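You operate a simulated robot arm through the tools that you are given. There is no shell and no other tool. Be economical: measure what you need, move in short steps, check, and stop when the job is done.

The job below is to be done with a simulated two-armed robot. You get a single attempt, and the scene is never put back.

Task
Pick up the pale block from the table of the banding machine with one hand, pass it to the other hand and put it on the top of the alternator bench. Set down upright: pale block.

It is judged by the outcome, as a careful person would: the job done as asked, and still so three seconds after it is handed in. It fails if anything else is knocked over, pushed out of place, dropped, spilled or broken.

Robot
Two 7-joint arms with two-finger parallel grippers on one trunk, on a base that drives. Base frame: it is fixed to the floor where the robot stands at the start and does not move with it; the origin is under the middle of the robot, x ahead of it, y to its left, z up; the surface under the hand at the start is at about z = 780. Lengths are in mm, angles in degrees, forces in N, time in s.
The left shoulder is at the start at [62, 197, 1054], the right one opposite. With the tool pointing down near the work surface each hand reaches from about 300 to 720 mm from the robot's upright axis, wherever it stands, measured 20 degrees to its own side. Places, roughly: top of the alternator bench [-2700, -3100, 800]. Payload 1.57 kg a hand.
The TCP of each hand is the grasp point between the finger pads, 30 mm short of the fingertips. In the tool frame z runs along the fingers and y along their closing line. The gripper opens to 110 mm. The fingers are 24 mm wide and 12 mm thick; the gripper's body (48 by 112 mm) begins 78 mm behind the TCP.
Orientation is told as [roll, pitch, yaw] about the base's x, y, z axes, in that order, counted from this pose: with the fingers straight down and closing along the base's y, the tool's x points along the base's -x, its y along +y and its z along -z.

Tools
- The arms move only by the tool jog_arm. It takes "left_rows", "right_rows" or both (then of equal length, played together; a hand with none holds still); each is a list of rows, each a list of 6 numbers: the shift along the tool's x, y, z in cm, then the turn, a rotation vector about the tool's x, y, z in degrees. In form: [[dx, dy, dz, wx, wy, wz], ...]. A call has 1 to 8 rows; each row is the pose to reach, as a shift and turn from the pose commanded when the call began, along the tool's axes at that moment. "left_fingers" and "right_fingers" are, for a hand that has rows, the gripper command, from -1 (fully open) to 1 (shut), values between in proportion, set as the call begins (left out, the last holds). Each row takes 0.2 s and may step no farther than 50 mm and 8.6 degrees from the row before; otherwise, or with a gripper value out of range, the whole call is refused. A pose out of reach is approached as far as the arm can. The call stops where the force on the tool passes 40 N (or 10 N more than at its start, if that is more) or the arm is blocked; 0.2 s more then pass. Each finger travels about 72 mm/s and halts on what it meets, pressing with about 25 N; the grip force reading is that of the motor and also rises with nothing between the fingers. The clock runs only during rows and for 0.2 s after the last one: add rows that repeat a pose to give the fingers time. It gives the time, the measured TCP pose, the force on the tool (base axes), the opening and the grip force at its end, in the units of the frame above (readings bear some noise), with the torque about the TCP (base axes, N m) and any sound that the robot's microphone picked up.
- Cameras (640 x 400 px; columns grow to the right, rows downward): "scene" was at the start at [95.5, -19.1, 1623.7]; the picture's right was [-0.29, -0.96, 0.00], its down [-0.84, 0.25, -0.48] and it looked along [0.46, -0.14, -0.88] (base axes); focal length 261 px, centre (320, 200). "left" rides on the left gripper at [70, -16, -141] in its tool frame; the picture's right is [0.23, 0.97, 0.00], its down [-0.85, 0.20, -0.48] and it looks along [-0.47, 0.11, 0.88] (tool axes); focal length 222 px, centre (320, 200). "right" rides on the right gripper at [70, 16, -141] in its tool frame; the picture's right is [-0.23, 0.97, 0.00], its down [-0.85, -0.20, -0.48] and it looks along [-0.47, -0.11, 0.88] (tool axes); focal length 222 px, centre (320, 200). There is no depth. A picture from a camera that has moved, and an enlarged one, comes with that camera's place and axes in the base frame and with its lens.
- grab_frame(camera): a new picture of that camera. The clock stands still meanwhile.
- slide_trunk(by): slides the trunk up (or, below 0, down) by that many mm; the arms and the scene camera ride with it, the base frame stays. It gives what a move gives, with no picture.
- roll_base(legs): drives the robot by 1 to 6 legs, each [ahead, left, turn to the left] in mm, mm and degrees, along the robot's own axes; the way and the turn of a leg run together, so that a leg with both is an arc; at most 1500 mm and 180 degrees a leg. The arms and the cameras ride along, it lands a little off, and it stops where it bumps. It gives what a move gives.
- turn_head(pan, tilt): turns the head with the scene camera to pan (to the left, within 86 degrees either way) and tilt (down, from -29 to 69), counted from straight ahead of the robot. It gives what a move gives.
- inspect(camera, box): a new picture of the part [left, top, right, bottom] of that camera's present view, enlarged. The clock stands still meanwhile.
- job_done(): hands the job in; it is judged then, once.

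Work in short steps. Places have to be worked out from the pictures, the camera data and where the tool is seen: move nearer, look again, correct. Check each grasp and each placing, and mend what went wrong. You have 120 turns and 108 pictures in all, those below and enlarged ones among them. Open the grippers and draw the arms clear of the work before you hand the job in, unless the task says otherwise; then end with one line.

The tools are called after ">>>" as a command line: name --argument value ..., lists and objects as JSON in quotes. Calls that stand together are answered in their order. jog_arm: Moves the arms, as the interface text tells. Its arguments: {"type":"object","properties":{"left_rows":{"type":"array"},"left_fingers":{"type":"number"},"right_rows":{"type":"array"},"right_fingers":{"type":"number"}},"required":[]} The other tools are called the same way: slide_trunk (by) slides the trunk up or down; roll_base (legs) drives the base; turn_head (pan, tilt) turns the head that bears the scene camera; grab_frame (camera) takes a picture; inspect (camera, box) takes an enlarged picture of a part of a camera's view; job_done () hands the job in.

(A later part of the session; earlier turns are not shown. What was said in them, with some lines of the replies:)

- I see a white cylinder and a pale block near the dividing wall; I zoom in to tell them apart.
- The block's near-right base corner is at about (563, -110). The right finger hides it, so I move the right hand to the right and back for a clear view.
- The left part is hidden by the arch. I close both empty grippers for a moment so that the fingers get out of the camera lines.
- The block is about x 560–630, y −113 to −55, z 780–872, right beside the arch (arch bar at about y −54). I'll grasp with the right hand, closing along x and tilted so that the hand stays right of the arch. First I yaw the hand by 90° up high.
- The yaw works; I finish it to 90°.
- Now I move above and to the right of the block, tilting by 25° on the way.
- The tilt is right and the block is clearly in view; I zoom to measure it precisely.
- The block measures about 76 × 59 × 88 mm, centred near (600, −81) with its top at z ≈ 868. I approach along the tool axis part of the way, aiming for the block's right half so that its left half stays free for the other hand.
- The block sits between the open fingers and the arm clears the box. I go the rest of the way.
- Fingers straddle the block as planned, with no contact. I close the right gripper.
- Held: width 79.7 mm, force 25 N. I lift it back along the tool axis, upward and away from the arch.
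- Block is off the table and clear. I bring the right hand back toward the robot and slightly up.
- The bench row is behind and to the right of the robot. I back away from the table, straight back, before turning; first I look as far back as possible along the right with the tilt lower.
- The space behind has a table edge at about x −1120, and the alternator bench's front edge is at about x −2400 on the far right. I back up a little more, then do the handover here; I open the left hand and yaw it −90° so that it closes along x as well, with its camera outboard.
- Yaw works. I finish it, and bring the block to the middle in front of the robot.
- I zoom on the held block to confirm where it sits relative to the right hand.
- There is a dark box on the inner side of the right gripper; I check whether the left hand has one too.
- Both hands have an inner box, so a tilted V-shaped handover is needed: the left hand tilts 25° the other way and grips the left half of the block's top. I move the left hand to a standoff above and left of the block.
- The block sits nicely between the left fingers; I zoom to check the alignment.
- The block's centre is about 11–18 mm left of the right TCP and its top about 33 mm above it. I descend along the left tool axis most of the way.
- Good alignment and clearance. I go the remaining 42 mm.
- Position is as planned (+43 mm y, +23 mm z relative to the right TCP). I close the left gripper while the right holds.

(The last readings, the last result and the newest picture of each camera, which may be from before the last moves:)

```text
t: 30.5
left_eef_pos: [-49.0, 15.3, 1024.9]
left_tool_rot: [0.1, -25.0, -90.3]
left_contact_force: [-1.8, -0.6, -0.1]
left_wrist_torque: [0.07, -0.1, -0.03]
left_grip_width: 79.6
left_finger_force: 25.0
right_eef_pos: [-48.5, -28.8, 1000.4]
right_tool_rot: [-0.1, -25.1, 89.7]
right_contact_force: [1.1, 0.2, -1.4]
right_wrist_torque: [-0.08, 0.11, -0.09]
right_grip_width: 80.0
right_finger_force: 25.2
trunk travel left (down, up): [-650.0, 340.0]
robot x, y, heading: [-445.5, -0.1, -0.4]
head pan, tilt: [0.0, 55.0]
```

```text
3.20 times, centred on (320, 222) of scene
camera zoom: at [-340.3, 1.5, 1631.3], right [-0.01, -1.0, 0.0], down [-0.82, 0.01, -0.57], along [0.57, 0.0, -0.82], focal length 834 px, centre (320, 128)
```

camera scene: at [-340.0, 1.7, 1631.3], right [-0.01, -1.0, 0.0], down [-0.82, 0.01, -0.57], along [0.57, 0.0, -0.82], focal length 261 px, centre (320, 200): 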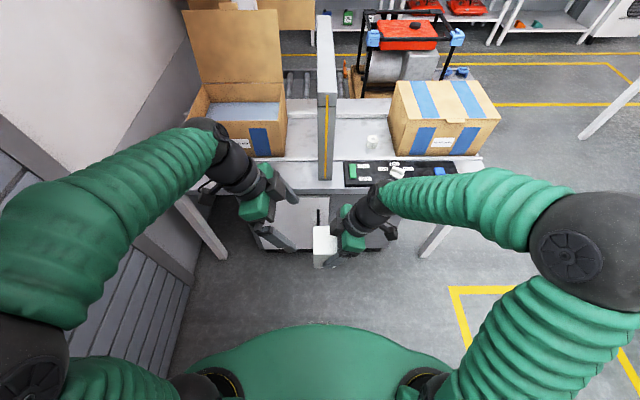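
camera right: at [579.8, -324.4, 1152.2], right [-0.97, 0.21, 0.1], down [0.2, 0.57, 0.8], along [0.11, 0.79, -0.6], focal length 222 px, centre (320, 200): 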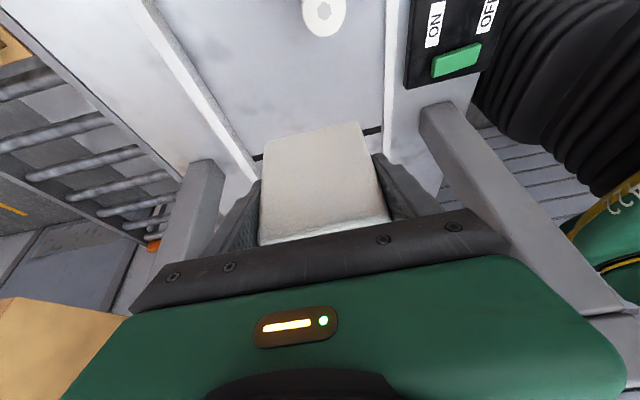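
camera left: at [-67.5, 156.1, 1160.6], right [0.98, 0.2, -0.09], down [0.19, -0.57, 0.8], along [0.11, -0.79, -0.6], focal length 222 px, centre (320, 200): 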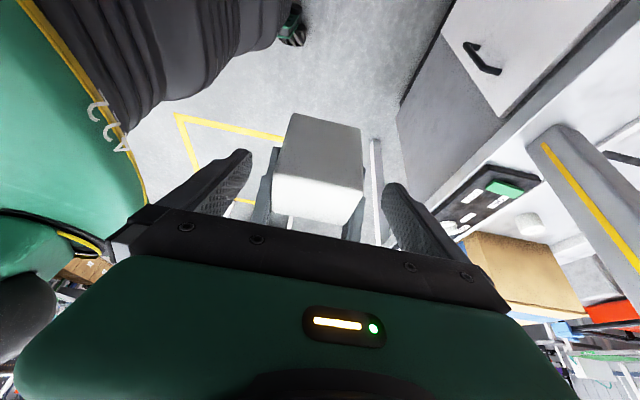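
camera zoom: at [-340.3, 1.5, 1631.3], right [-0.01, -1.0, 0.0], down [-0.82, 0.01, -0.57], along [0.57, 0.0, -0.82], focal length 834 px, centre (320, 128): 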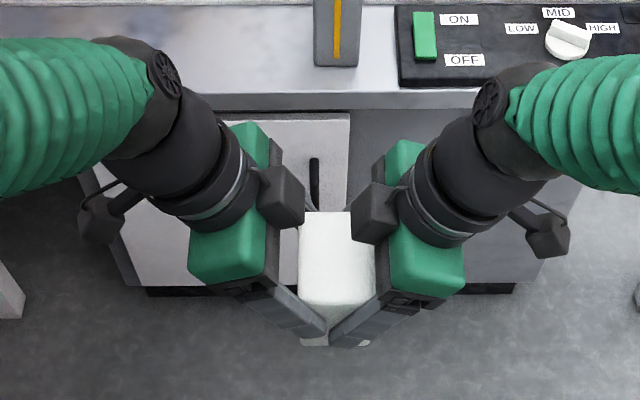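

Both hands hold the block (79.6 and 80 mm). I open the right hand in place and check the block before withdrawing.

>>> jog_arm --right_rows '[[0, 0, 0, 0, 0, 0], [0, 0, 0, 0, 0, 0], [0, 0, 0, 0, 0, 0]]' --right_fingers -1

>>> inspect --camera "left" --box '[200, 80, 440, 240]'

```text
t: 31.3
left_eef_pos: [-49.8, 15.4, 1024.3]
left_tool_rot: [0.1, -25.0, -90.5]
left_contact_force: [0.0, -0.4, 0.6]
left_wrist_torque: [0.06, 0.0, -0.01]
left_grip_width: 79.8
left_finger_force: 25.2
right_eef_pos: [-49.4, -27.9, 1000.8]
right_tool_rot: [-0.2, -25.0, 89.8]
right_contact_force: [0.6, 0.8, 0.4]
right_wrist_torque: [0.02, 0.02, 0.03]
right_grip_width: 109.9
right_finger_force: 0.1
trunk travel left (down, up): [-650.0, 340.0]
robot x, y, heading: [-444.9, 4.0, -0.3]
head pan, tilt: [0.0, 55.0]
```

```text
2.50 times, centred on (320, 160) of left
camera zoom: at [-65.7, 138.4, 1123.0], right [0.98, 0.2, -0.09], down [0.19, -0.57, 0.8], along [0.11, -0.79, -0.6], focal length 555 px, centre (320, 300)
```

zoom: 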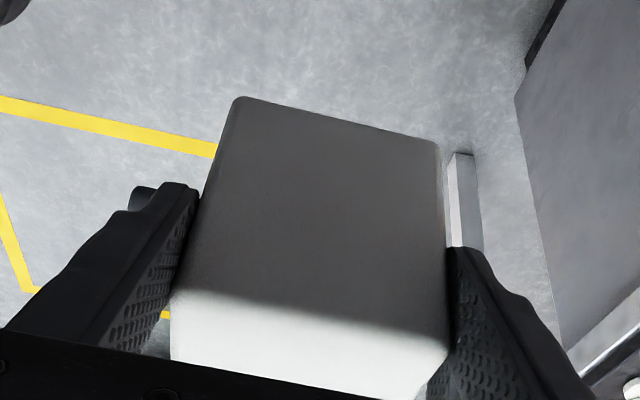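

The block did not move. I withdraw the right hand along its axis.

>>> jog_arm --right_rows '[[0, 0, -2, 0, 0, 0], [0, 0, -5, 0, 0, 0], [0, 0, -9, 0, 0, 0], [2, 0, -13, 0, 0, 0], [5, 0, -16, 0, 0, 0], [9, 0, -18, 0, 0, 0]]'

>>> grab_frame --camera "scene"

>>> grab_frame --camera "right"

```text
t: 32.7
left_eef_pos: [-48.6, 13.9, 1023.9]
left_tool_rot: [0.1, -24.9, -90.4]
left_contact_force: [-0.2, -1.0, -0.1]
left_wrist_torque: [0.1, 0.0, -0.02]
left_grip_width: 79.8
left_finger_force: 24.8
right_eef_pos: [-51.5, -186.4, 1127.0]
right_tool_rot: [-0.2, -25.1, 89.7]
right_contact_force: [-0.8, 0.0, 0.4]
right_wrist_torque: [0.03, 0.02, 0.02]
right_grip_width: 109.9
right_finger_force: 0.1
trunk travel left (down, up): [-650.0, 340.0]
robot x, y, heading: [-448.6, 2.8, -0.3]
head pan, tilt: [0.0, 55.0]
```

```text
69 pictures are left
camera scene: at [-340.4, -1.2, 1631.3], right [-0.01, -1.0, 0.0], down [-0.82, 0.01, -0.57], along [0.57, 0.0, -0.82], focal length 261 px, centre (320, 200)
```

scene: 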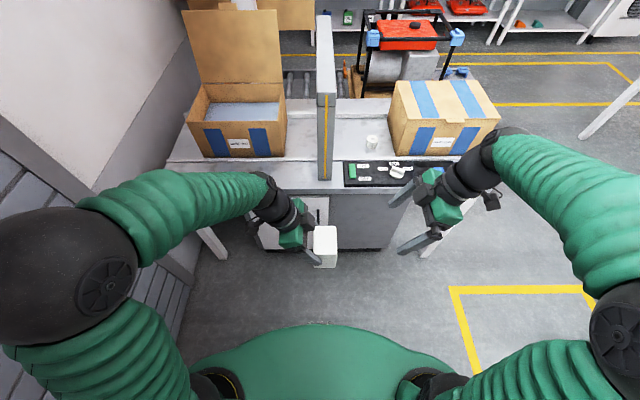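

```text
68 pictures are left
camera right: at [-68.4, -309.4, 1223.7], right [-0.97, 0.21, 0.09], down [0.2, 0.57, 0.8], along [0.11, 0.79, -0.6], focal length 222 px, centre (320, 200)
```

right: 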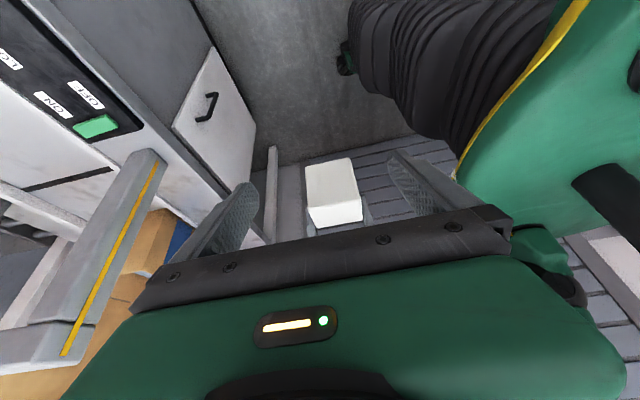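

Handover complete: the left hand holds the block firmly. Now I turn right in place by 90° and look.

>>> roll_base --legs '[[0, 0, -90]]'

>>> turn_head --pan -45 --tilt 30

>>> grab_frame --camera "scene"

```text
t: 37.0
left_eef_pos: [-434.4, -395.3, 1024.9]
left_tool_rot: [0.1, -25.0, 179.6]
left_contact_force: [0.3, 0.0, -0.8]
left_wrist_torque: [0.01, -0.06, -0.01]
left_grip_width: 79.6
left_finger_force: 25.0
right_eef_pos: [-633.8, -393.0, 1126.5]
right_tool_rot: [-0.1, -25.0, -0.4]
right_contact_force: [-0.9, 0.3, -0.8]
right_wrist_torque: [-0.01, 0.01, 0.01]
right_grip_width: 109.9
right_finger_force: 0.1
trunk travel left (down, up): [-650.0, 340.0]
robot x, y, heading: [-444.3, 4.0, -90.7]
head pan, tilt: [0.0, 55.0]
```

```text
t: 38.1
left_eef_pos: [-433.5, -393.2, 1023.8]
left_tool_rot: [0.0, -25.0, 179.5]
left_contact_force: [-0.1, -0.4, 0.7]
left_wrist_torque: [-0.01, -0.06, -0.03]
left_grip_width: 79.9
left_finger_force: 24.7
right_eef_pos: [-634.0, -391.6, 1127.5]
right_tool_rot: [-0.2, -24.9, -0.4]
right_contact_force: [-0.5, 0.6, 0.0]
right_wrist_torque: [0.01, 0.02, -0.02]
right_grip_width: 109.9
right_finger_force: 0.0
trunk travel left (down, up): [-650.0, 340.0]
robot x, y, heading: [-450.2, 2.3, -90.6]
head pan, tilt: [-45.0, 30.0]
```

```text
67 pictures are left
camera scene: at [-511.4, -94.1, 1667.3], right [-0.7, 0.71, 0.0], down [0.36, 0.35, -0.86], along [-0.62, -0.61, -0.5], focal length 261 px, centre (320, 200)
```

scene: 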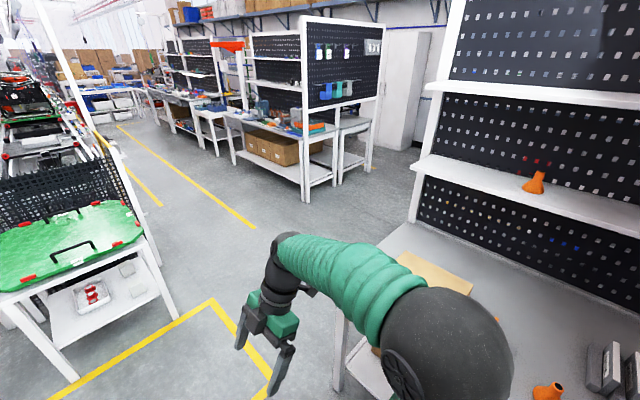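

The bench front is at about x −2440, y −2250 to −4050. I drive around the side table corner and the green cart in three legs, keeping heading.

>>> roll_base --legs '[[600, 0, 0], [600, -700, 0], [1000, -350, 0]]'

>>> turn_head --pan -50 --tilt 35

>>> grab_frame --camera "scene"

```text
t: 50.9
left_eef_pos: [-1507.3, -2573.8, 1024.8]
left_tool_rot: [0.1, -25.0, -179.8]
left_contact_force: [0.1, -0.5, 0.3]
left_wrist_torque: [-0.02, -0.07, 0.0]
left_grip_width: 79.8
left_finger_force: 25.3
right_eef_pos: [-1707.1, -2574.1, 1127.5]
right_tool_rot: [-0.2, -24.9, 0.3]
right_contact_force: [-0.3, -0.2, 0.3]
right_wrist_torque: [-0.01, 0.0, 0.01]
right_grip_width: 110.1
right_finger_force: 0.0
trunk travel left (down, up): [-650.0, 340.0]
robot x, y, heading: [-1527.0, -2177.7, -89.7]
head pan, tilt: [-45.0, 30.0]
```

```text
t: 51.6
left_eef_pos: [-1507.1, -2572.6, 1024.9]
left_tool_rot: [0.1, -25.0, -179.9]
left_contact_force: [-0.4, -0.3, 0.3]
left_wrist_torque: [-0.03, -0.06, -0.03]
left_grip_width: 79.8
left_finger_force: 25.0
right_eef_pos: [-1707.3, -2573.9, 1127.0]
right_tool_rot: [-0.1, -25.1, 0.2]
right_contact_force: [0.3, 0.0, -0.1]
right_wrist_torque: [0.03, -0.01, 0.03]
right_grip_width: 110.1
right_finger_force: 0.0
trunk travel left (down, up): [-650.0, 340.0]
robot x, y, heading: [-1519.4, -2178.4, -89.9]
head pan, tilt: [-50.0, 35.0]
```

```text
66 pictures are left
camera scene: at [-1591.2, -2267.7, 1659.6], right [-0.65, 0.76, 0.0], down [0.44, 0.37, -0.82], along [-0.63, -0.53, -0.57], focal length 261 px, centre (320, 200)
```

scene: 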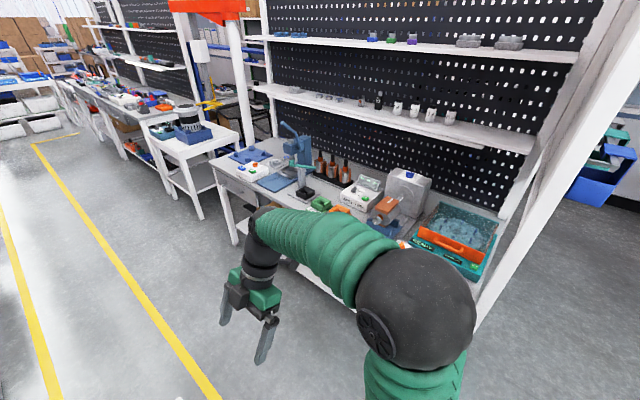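

The bench is crowded; I drive level with it, turn to face it and look for a free spot.

>>> roll_base --legs '[[950, 0, 0], [0, 0, -90]]'

>>> turn_head --pan 0 --tilt 35

>>> grab_frame --camera "scene"

```text
t: 60.5
left_eef_pos: [-1912.7, -3130.9, 1025.5]
left_tool_rot: [0.2, -25.1, 88.6]
left_contact_force: [-0.5, -0.4, 0.1]
left_wrist_torque: [-0.06, 0.02, 0.0]
left_grip_width: 79.7
left_finger_force: 25.1
right_eef_pos: [-1905.6, -2931.1, 1126.8]
right_tool_rot: [-0.2, -25.0, -91.4]
right_contact_force: [0.0, -0.4, 0.1]
right_wrist_torque: [0.0, -0.01, -0.03]
right_grip_width: 109.8
right_finger_force: 0.1
trunk travel left (down, up): [-650.0, 340.0]
robot x, y, heading: [-1519.1, -3129.7, 178.2]
head pan, tilt: [-50.0, 35.0]
```

```text
t: 61.6
left_eef_pos: [-1911.9, -3131.4, 1025.2]
left_tool_rot: [0.2, -25.1, 88.5]
left_contact_force: [-0.1, -0.5, -0.4]
left_wrist_torque: [-0.02, 0.0, 0.0]
left_grip_width: 79.9
left_finger_force: 24.5
right_eef_pos: [-1906.5, -2931.3, 1127.3]
right_tool_rot: [-0.4, -25.0, -91.3]
right_contact_force: [-0.5, 0.0, -0.1]
right_wrist_torque: [0.02, -0.01, -0.01]
right_grip_width: 109.9
right_finger_force: 0.0
trunk travel left (down, up): [-650.0, 340.0]
robot x, y, heading: [-1516.6, -3126.9, 178.5]
head pan, tilt: [0.0, 35.0]
```

```text
65 pictures are left
camera scene: at [-1637.3, -3121.4, 1659.5], right [0.03, 1.0, 0.0], down [0.57, -0.02, -0.82], along [-0.82, 0.02, -0.58], focal length 261 px, centre (320, 200)
```

scene: 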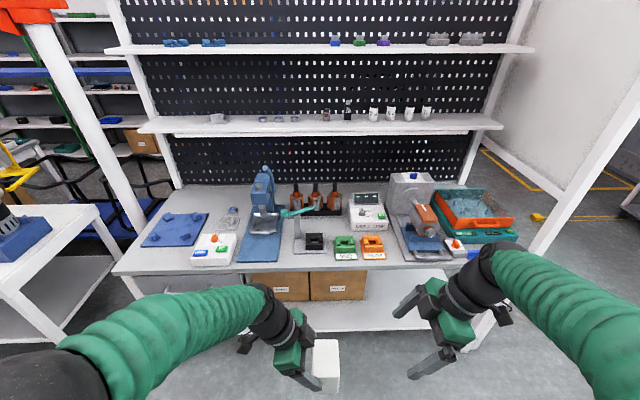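

The bench's left front region looks free. I zoom in.

>>> inspect --camera "scene" --box '[100, 180, 320, 300]'

>>> inspect --camera "scene" --box '[280, 180, 530, 300]'

```text
2.91 times, centred on (210, 240) of scene
camera zoom: at [-1637.3, -3121.4, 1659.5], right [0.03, 1.0, 0.0], down [0.57, -0.02, -0.82], along [-0.82, 0.02, -0.58], focal length 758 px, centre (640, 84)
```

zoom: 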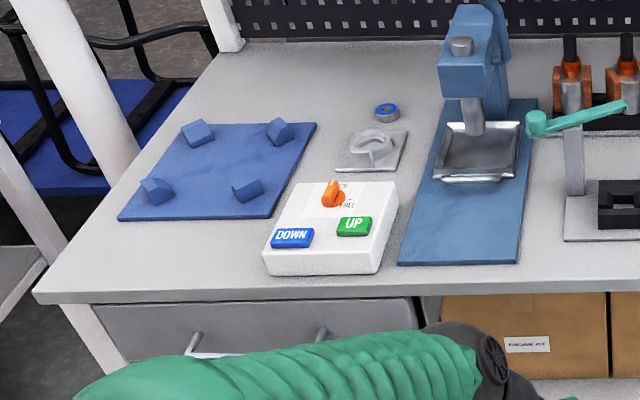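

```text
2.56 times, centred on (405, 240) of scene
camera zoom: at [-1637.3, -3121.4, 1659.5], right [0.03, 1.0, 0.0], down [0.57, -0.02, -0.82], along [-0.82, 0.02, -0.58], focal length 667 px, centre (102, 98)
```

zoom: 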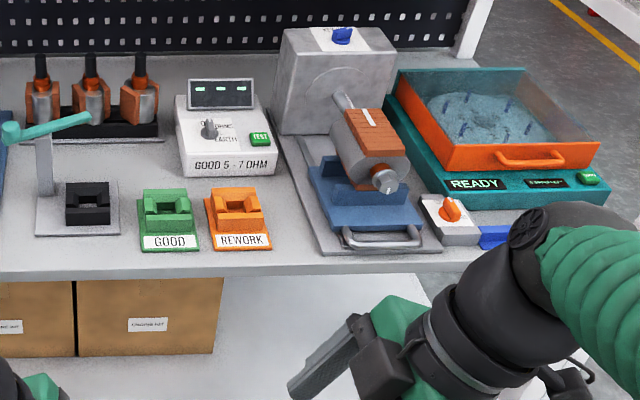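

A free rectangle lies at x −2354…−2509, y −3960…−3650 on the bench. I move left and closer, and check.

>>> roll_base --legs '[[0, 640, 1.6], [280, 0, 0]]'

>>> turn_head --pan 0 --tilt 45

>>> grab_frame --camera "scene"

```text
t: 66.8
left_eef_pos: [-2196.7, -3784.6, 1025.9]
left_tool_rot: [0.3, -24.9, 90.2]
left_contact_force: [-0.4, 1.7, -2.4]
left_wrist_torque: [-0.1, 0.0, 0.0]
left_grip_width: 80.1
left_finger_force: 24.9
right_eef_pos: [-2197.1, -3583.4, 1127.9]
right_tool_rot: [-0.4, -25.1, -89.6]
right_contact_force: [-0.3, 0.2, -0.5]
right_wrist_torque: [0.02, 0.01, 0.01]
right_grip_width: 109.9
right_finger_force: 0.1
trunk travel left (down, up): [-650.0, 340.0]
robot x, y, heading: [-1800.4, -3770.3, -179.7]
head pan, tilt: [0.0, 35.0]
```

```text
t: 67.5
left_eef_pos: [-2197.8, -3784.9, 1024.8]
left_tool_rot: [0.3, -24.9, 90.2]
left_contact_force: [0.3, 0.1, -1.6]
left_wrist_torque: [-0.1, -0.02, 0.0]
left_grip_width: 79.9
left_finger_force: 25.3
right_eef_pos: [-2198.3, -3585.4, 1126.0]
right_tool_rot: [-0.2, -25.1, -89.7]
right_contact_force: [0.1, 0.7, -0.2]
right_wrist_torque: [-0.02, 0.0, 0.03]
right_grip_width: 110.0
right_finger_force: 0.0
trunk travel left (down, up): [-650.0, 340.0]
robot x, y, heading: [-1803.8, -3765.9, -179.5]
head pan, tilt: [0.0, 45.0]
```

```text
62 pictures are left
camera scene: at [-1917.8, -3767.6, 1644.7], right [0.0, 1.0, 0.0], down [0.71, 0.0, -0.71], along [-0.71, 0.0, -0.71], focal length 261 px, centre (320, 200)
```

scene: 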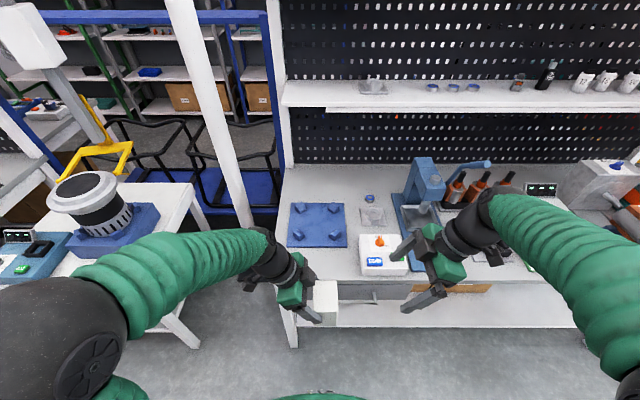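

The target centre is (−2425, −3760), with over 90 mm to everything around. The block is at about (−2197, −3757) now; I drive forward 165 mm.

>>> roll_base --legs '[[165, 0, 0]]'

>>> turn_head --pan 0 --tilt 55

>>> grab_frame --camera "scene"

>>> grab_frame --camera "left"

>>> grab_frame --camera "right"

```text
t: 68.9
left_eef_pos: [-2360.8, -3786.1, 1026.3]
left_tool_rot: [0.3, -25.1, 90.2]
left_contact_force: [0.7, -0.6, -2.8]
left_wrist_torque: [-0.12, 0.01, 0.01]
left_grip_width: 79.5
left_finger_force: 24.9
right_eef_pos: [-2361.7, -3585.8, 1127.8]
right_tool_rot: [-0.3, -25.2, -89.6]
right_contact_force: [-0.5, -0.3, 0.9]
right_wrist_torque: [0.0, 0.0, 0.02]
right_grip_width: 110.1
right_finger_force: 0.0
trunk travel left (down, up): [-650.0, 340.0]
robot x, y, heading: [-1968.8, -3769.8, -179.6]
head pan, tilt: [0.0, 45.0]
```

```text
t: 69.6
left_eef_pos: [-2361.4, -3786.1, 1025.2]
left_tool_rot: [0.3, -25.0, 90.3]
left_contact_force: [-0.1, -1.0, -2.2]
left_wrist_torque: [-0.08, -0.05, -0.01]
left_grip_width: 79.6
left_finger_force: 25.0
right_eef_pos: [-2364.7, -3587.4, 1128.1]
right_tool_rot: [-0.2, -25.1, -89.6]
right_contact_force: [0.0, -0.4, -0.2]
right_wrist_torque: [0.02, 0.03, -0.01]
right_grip_width: 110.3
right_finger_force: 0.1
trunk travel left (down, up): [-650.0, 340.0]
robot x, y, heading: [-1968.6, -3769.3, -179.5]
head pan, tilt: [0.0, 55.0]
```

```text
61 pictures are left
camera scene: at [-2074.3, -3768.9, 1631.3], right [-0.01, 1.0, 0.0], down [0.82, 0.0, -0.57], along [-0.57, 0.0, -0.82], focal length 261 px, centre (320, 200)
```

scene: 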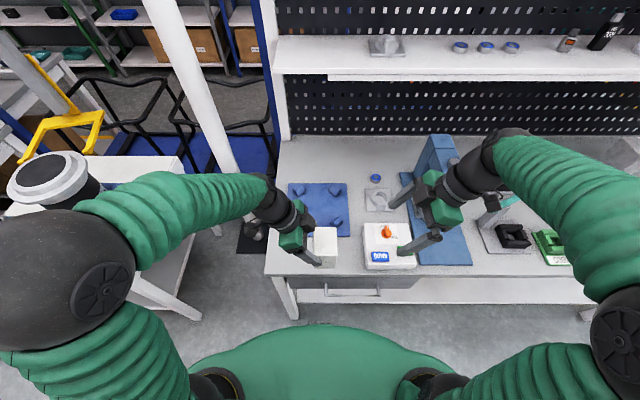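

```text
60 pictures are left
camera left: at [-2346.6, -3909.1, 1123.8], right [-0.97, -0.21, -0.09], down [-0.2, 0.57, 0.8], along [-0.12, 0.79, -0.6], focal length 222 px, centre (320, 200)
```

left: 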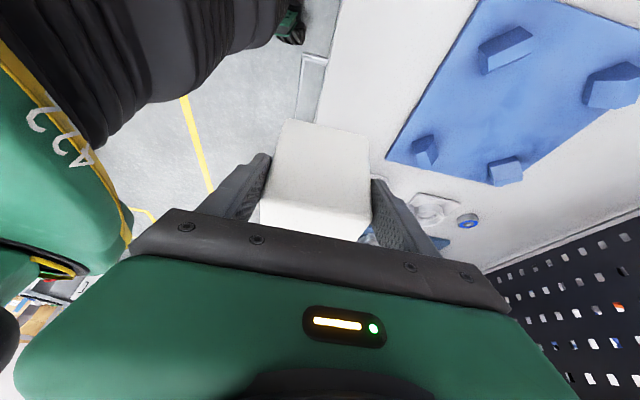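

```text
59 pictures are left
camera right: at [-2348.3, -3462.6, 1224.4], right [0.98, -0.2, 0.09], down [-0.19, -0.57, 0.8], along [-0.11, -0.79, -0.6], focal length 222 px, centre (320, 200)
```

right: 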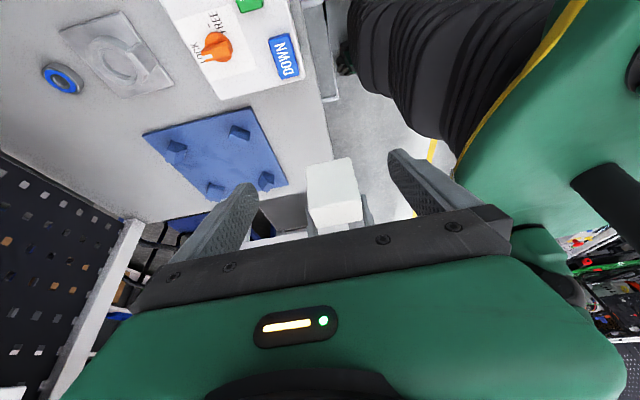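

The area under the block is clear (bench edge x ≈ −2360, mat from −2502). I move 69 mm forward and down to about 25 mm above the bench.

>>> jog_arm --left_rows '[[0, 3.5, 0, 0, 0, 0], [0, 6.9, 0, 0, 0, 0], [1.7, 6.9, 3.6, 0, 0, 0], [3.4, 6.9, 7.2, 0, 0, 0], [5.1, 6.9, 10.9, 0, 0, 0], [5.1, 6.9, 10.9, 0, 0, 0]]'

>>> grab_frame --camera "left"

>>> inspect --camera "scene" --box '[240, 160, 440, 300]'

>>> grab_frame --camera "right"

```text
t: 71.0
left_eef_pos: [-2432.7, -3788.3, 904.3]
left_tool_rot: [0.3, -25.0, 90.2]
left_contact_force: [0.3, -0.5, -2.5]
left_wrist_torque: [-0.11, 0.0, 0.03]
left_grip_width: 79.9
left_finger_force: 24.7
right_eef_pos: [-2363.2, -3588.0, 1128.1]
right_tool_rot: [-0.3, -25.0, -89.6]
right_contact_force: [0.5, 0.2, 0.0]
right_wrist_torque: [-0.01, -0.04, 0.04]
right_grip_width: 110.0
right_finger_force: 0.0
trunk travel left (down, up): [-650.0, 340.0]
robot x, y, heading: [-1970.1, -3768.3, -179.7]
head pan, tilt: [0.0, 55.0]
```

```text
58 pictures are left
camera left: at [-2416.4, -3910.8, 1002.9], right [-0.97, -0.21, -0.09], down [-0.2, 0.57, 0.8], along [-0.12, 0.79, -0.6], focal length 222 px, centre (320, 200)
```

left: 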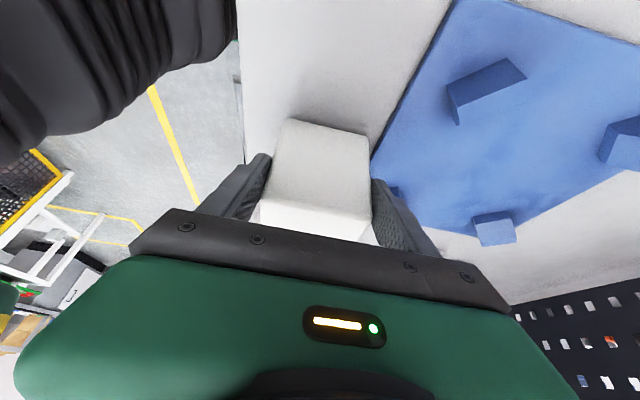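

```text
2.86 times, centred on (340, 230) of scene
camera zoom: at [-2073.2, -3769.3, 1631.4], right [-0.01, 1.0, 0.0], down [0.82, 0.0, -0.57], along [-0.57, 0.0, -0.82], focal length 745 px, centre (263, 114)
```

zoom: 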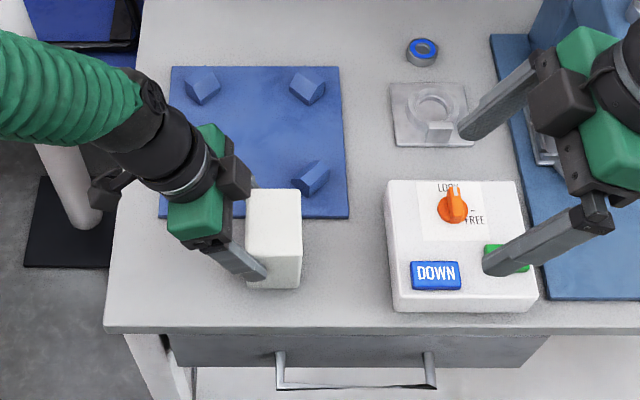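

```text
56 pictures are left
camera right: at [-2346.5, -3462.9, 1225.3], right [0.98, -0.2, 0.09], down [-0.19, -0.57, 0.8], along [-0.11, -0.79, -0.6], focal length 222 px, centre (320, 200)
```

right: 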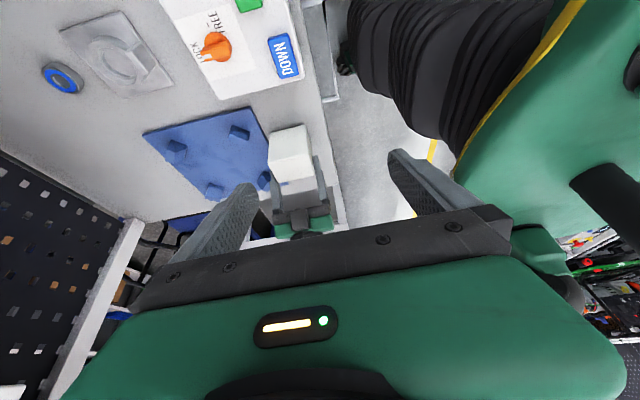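

The mat starts at about x −2494, so I shift back 12 mm for margin and lower 22 mm.

>>> jog_arm --left_rows '[[0, -1.2, 0, 0, 0, 0], [0.5, -1.2, 1, 0, 0, 0], [0.8, -1.2, 1.63, 0, 0, 0], [0.93, -1.2, 2.0, 0, 0, 0], [0.93, -1.2, 2.0, 0, 0, 0]]'

>>> inspect --camera "left" --box '[220, 80, 420, 240]'

```text
t: 72.2
left_eef_pos: [-2419.6, -3787.8, 883.4]
left_tool_rot: [0.4, -25.1, 90.2]
left_contact_force: [0.8, -1.4, 19.5]
left_wrist_torque: [0.22, -0.92, 0.01]
left_grip_width: 79.9
left_finger_force: 25.6
right_eef_pos: [-2361.8, -3586.3, 1127.2]
right_tool_rot: [-0.4, -25.0, -89.6]
right_contact_force: [0.0, 0.2, 0.5]
right_wrist_torque: [-0.01, 0.0, -0.01]
right_grip_width: 109.9
right_finger_force: 0.1
trunk travel left (down, up): [-650.0, 340.0]
robot x, y, heading: [-1968.7, -3768.5, -179.6]
head pan, tilt: [0.0, 55.0]
```

```text
2.50 times, centred on (320, 160) of left
camera zoom: at [-2402.7, -3910.1, 981.7], right [-0.97, -0.21, -0.09], down [-0.2, 0.57, 0.8], along [-0.12, 0.79, -0.6], focal length 555 px, centre (320, 300)
```

zoom: 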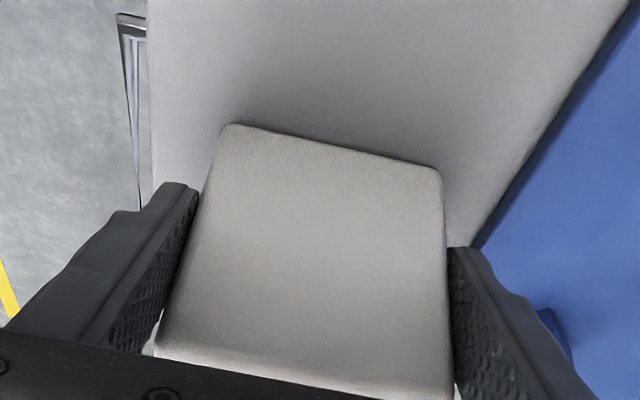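

The block touches the bench (19.5 N) and was pushed up a bit in the fingers. I check its tilt from the other cameras.

>>> inspect --camera "right" --box '[230, 100, 360, 240]'

>>> inspect --camera "scene" --box '[290, 200, 370, 270]'

```text
2.86 times, centred on (295, 170) of right
camera zoom: at [-2346.0, -3463.0, 1225.5], right [0.98, -0.2, 0.09], down [-0.19, -0.57, 0.8], along [-0.11, -0.79, -0.6], focal length 635 px, centre (391, 286)
```

zoom: 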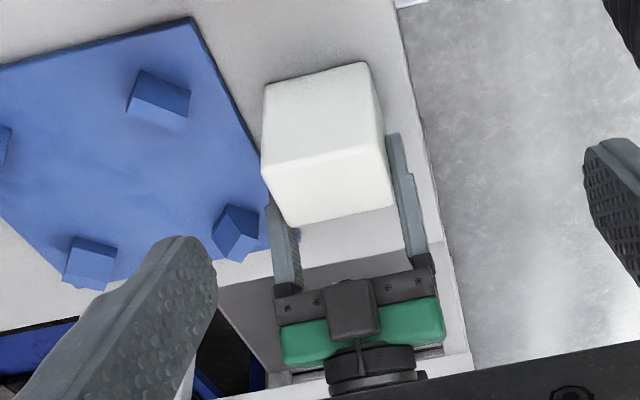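

```text
5.71 times, centred on (330, 235) of scene
camera zoom: at [-2070.8, -3769.5, 1631.7], right [-0.01, 1.0, 0.0], down [0.82, 0.0, -0.57], along [-0.57, 0.0, -0.82], focal length 1489 px, centre (263, 0)
```

zoom: 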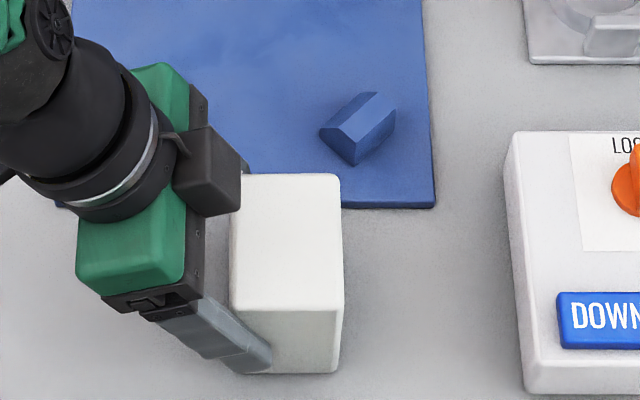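

It looks upright and seated. I ease the pressure by raising 1.5 mm, then read the force.

>>> jog_arm --left_rows '[[-0.07, 0, -0.14, 0, 0, 0], [-0.07, 0, -0.14, 0, 0, 0]]'

```text
t: 72.8
left_eef_pos: [-2420.4, -3787.7, 883.0]
left_tool_rot: [0.2, -24.9, 90.3]
left_contact_force: [1.2, -1.0, -2.2]
left_wrist_torque: [-0.08, -0.01, 0.03]
left_grip_width: 79.9
left_finger_force: 24.9
right_eef_pos: [-2363.8, -3586.8, 1127.0]
right_tool_rot: [-0.2, -24.9, -89.6]
right_contact_force: [-0.1, -0.4, -0.5]
right_wrist_torque: [-0.02, -0.03, 0.03]
right_grip_width: 109.9
right_finger_force: 0.1
trunk travel left (down, up): [-650.0, 340.0]
robot x, y, heading: [-1970.1, -3764.3, -179.6]
head pan, tilt: [0.0, 55.0]
```

It now hangs within about a millimetre of the surface. I lower 0.8 mm and open the fingers.

>>> jog_arm --left_rows '[[0.03, 0, 0.08, 0, 0, 0], [0.03, 0, 0.08, 0, 0, 0]]'

>>> jog_arm --left_rows '[[0, 0, 0, 0, 0, 0], [0, 0, 0, 0, 0, 0], [0, 0, 0, 0, 0, 0]]' --left_fingers -0.9

>>> grab_frame --camera "left"

>>> inspect --camera "scene" --box '[290, 200, 370, 270]'

```text
t: 73.4
left_eef_pos: [-2419.3, -3786.8, 883.6]
left_tool_rot: [0.2, -24.9, 90.2]
left_contact_force: [0.5, 0.5, -2.1]
left_wrist_torque: [-0.07, 0.0, 0.02]
left_grip_width: 79.6
left_finger_force: 24.8
right_eef_pos: [-2362.9, -3586.2, 1126.2]
right_tool_rot: [-0.3, -25.0, -89.6]
right_contact_force: [-0.2, -0.7, -0.1]
right_wrist_torque: [0.0, -0.03, -0.01]
right_grip_width: 110.1
right_finger_force: 0.1
trunk travel left (down, up): [-650.0, 340.0]
robot x, y, heading: [-1965.6, -3770.9, -179.9]
head pan, tilt: [0.0, 55.0]
```

```text
t: 74.2
left_eef_pos: [-2420.8, -3788.0, 884.2]
left_tool_rot: [0.3, -25.0, 90.2]
left_contact_force: [0.0, 0.4, -0.5]
left_wrist_torque: [-0.01, 0.04, 0.0]
left_grip_width: 104.5
left_finger_force: 0.0
right_eef_pos: [-2363.1, -3586.6, 1127.5]
right_tool_rot: [-0.2, -25.0, -89.6]
right_contact_force: [0.0, -1.3, 0.9]
right_wrist_torque: [0.0, -0.01, -0.01]
right_grip_width: 109.9
right_finger_force: 0.1
trunk travel left (down, up): [-650.0, 340.0]
robot x, y, heading: [-1969.8, -3767.5, -179.6]
head pan, tilt: [0.0, 55.0]
```

```text
52 pictures are left
camera left: at [-2403.4, -3909.7, 982.5], right [-0.97, -0.21, -0.09], down [-0.2, 0.57, 0.8], along [-0.12, 0.79, -0.6], focal length 222 px, centre (320, 200)
```

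left: 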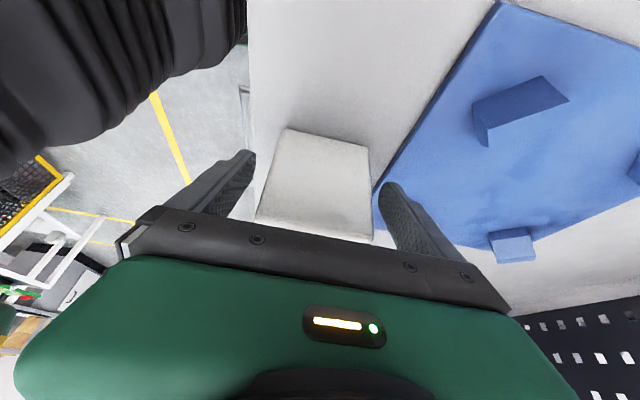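

```text
5.71 times, centred on (330, 235) of scene
camera zoom: at [-2073.8, -3769.1, 1631.3], right [-0.01, 1.0, 0.0], down [0.82, 0.0, -0.57], along [-0.57, 0.0, -0.82], focal length 1489 px, centre (263, 0)
```

zoom: 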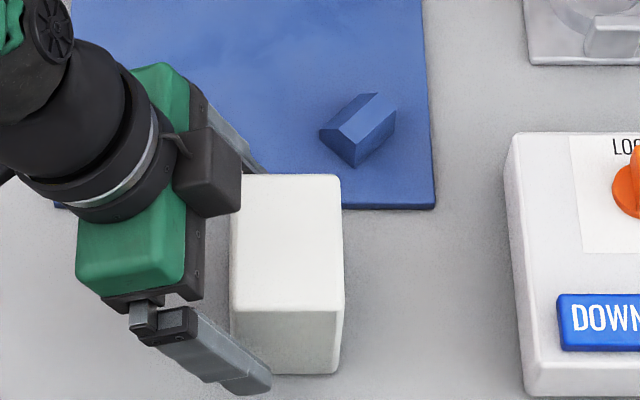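

The block stands free and upright. I withdraw the left hand along its axis, up and to the left, then back.

>>> jog_arm --left_rows '[[0, 0, -2, 0, 0, 0], [0, 0, -5, 0, 0, 0], [0, 0, -9, 0, 0, 0], [0, 0, -13, 0, 0, 0], [0, -3, -15, 0, 0, 0], [0, -7, -16, 0, 0, 0], [0, -11, -16, 0, 0, 0]]'

>>> roll_base --legs '[[-250, 0, 0]]'

>>> grab_frame --camera "scene"

>>> inspect --camera "scene" --box '[250, 60, 440, 200]'

```text
t: 75.8
left_eef_pos: [-2306.3, -3852.7, 1030.3]
left_tool_rot: [0.4, -24.9, 90.2]
left_contact_force: [0.2, -0.8, 0.5]
left_wrist_torque: [-0.01, 0.04, 0.01]
left_grip_width: 104.5
left_finger_force: 0.1
right_eef_pos: [-2360.3, -3585.5, 1127.0]
right_tool_rot: [-0.2, -25.1, -89.6]
right_contact_force: [0.3, -0.4, 0.2]
right_wrist_torque: [-0.02, 0.0, 0.01]
right_grip_width: 109.9
right_finger_force: 0.1
trunk travel left (down, up): [-650.0, 340.0]
robot x, y, heading: [-1966.8, -3771.1, -179.7]
head pan, tilt: [0.0, 55.0]
```

```text
t: 77.7
left_eef_pos: [-2054.3, -3852.3, 1029.8]
left_tool_rot: [0.2, -25.1, 90.4]
left_contact_force: [0.5, 0.3, 0.3]
left_wrist_torque: [-0.01, 0.01, -0.02]
left_grip_width: 104.5
left_finger_force: 0.1
right_eef_pos: [-2110.6, -3585.3, 1126.7]
right_tool_rot: [-0.2, -25.1, -89.6]
right_contact_force: [0.1, -0.6, 0.1]
right_wrist_torque: [0.02, -0.01, 0.02]
right_grip_width: 109.6
right_finger_force: 0.0
trunk travel left (down, up): [-650.0, 340.0]
robot x, y, heading: [-1709.8, -3769.8, -179.8]
head pan, tilt: [0.0, 55.0]
```

```text
50 pictures are left
camera scene: at [-1820.5, -3767.5, 1631.2], right [-0.01, 1.0, 0.0], down [0.82, 0.01, -0.57], along [-0.57, 0.0, -0.82], focal length 261 px, centre (320, 200)
```

scene: 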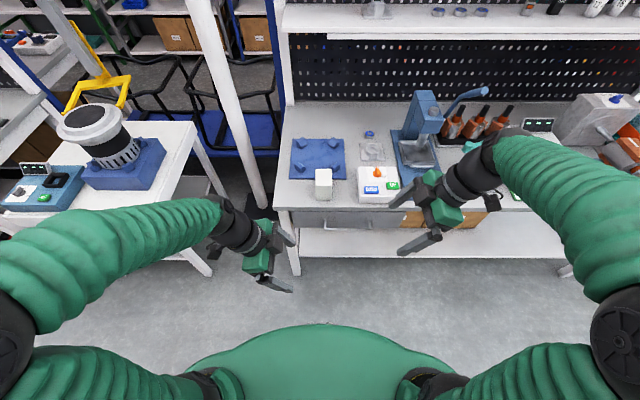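

```text
2.86 times, centred on (345, 130) of scene
camera zoom: at [-1820.5, -3767.5, 1631.2], right [-0.01, 1.0, 0.0], down [0.82, 0.01, -0.57], along [-0.57, 0.0, -0.82], focal length 745 px, centre (249, 400)
```

zoom: 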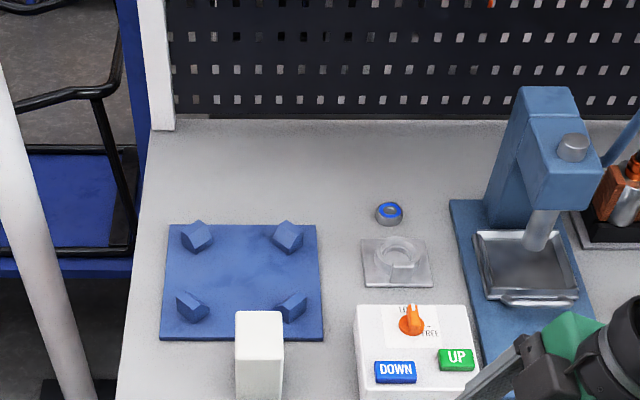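

The block stands upright on the bench, both grippers are open and clear, and nothing else has moved. I hand it in.

>>> job_done

```text
The job is handed in.
```

The right hand picked the pale block off the banding machine table and passed it to the left hand. The block now stands upright on the front-left of the alternator bench, with nothing else disturbed.
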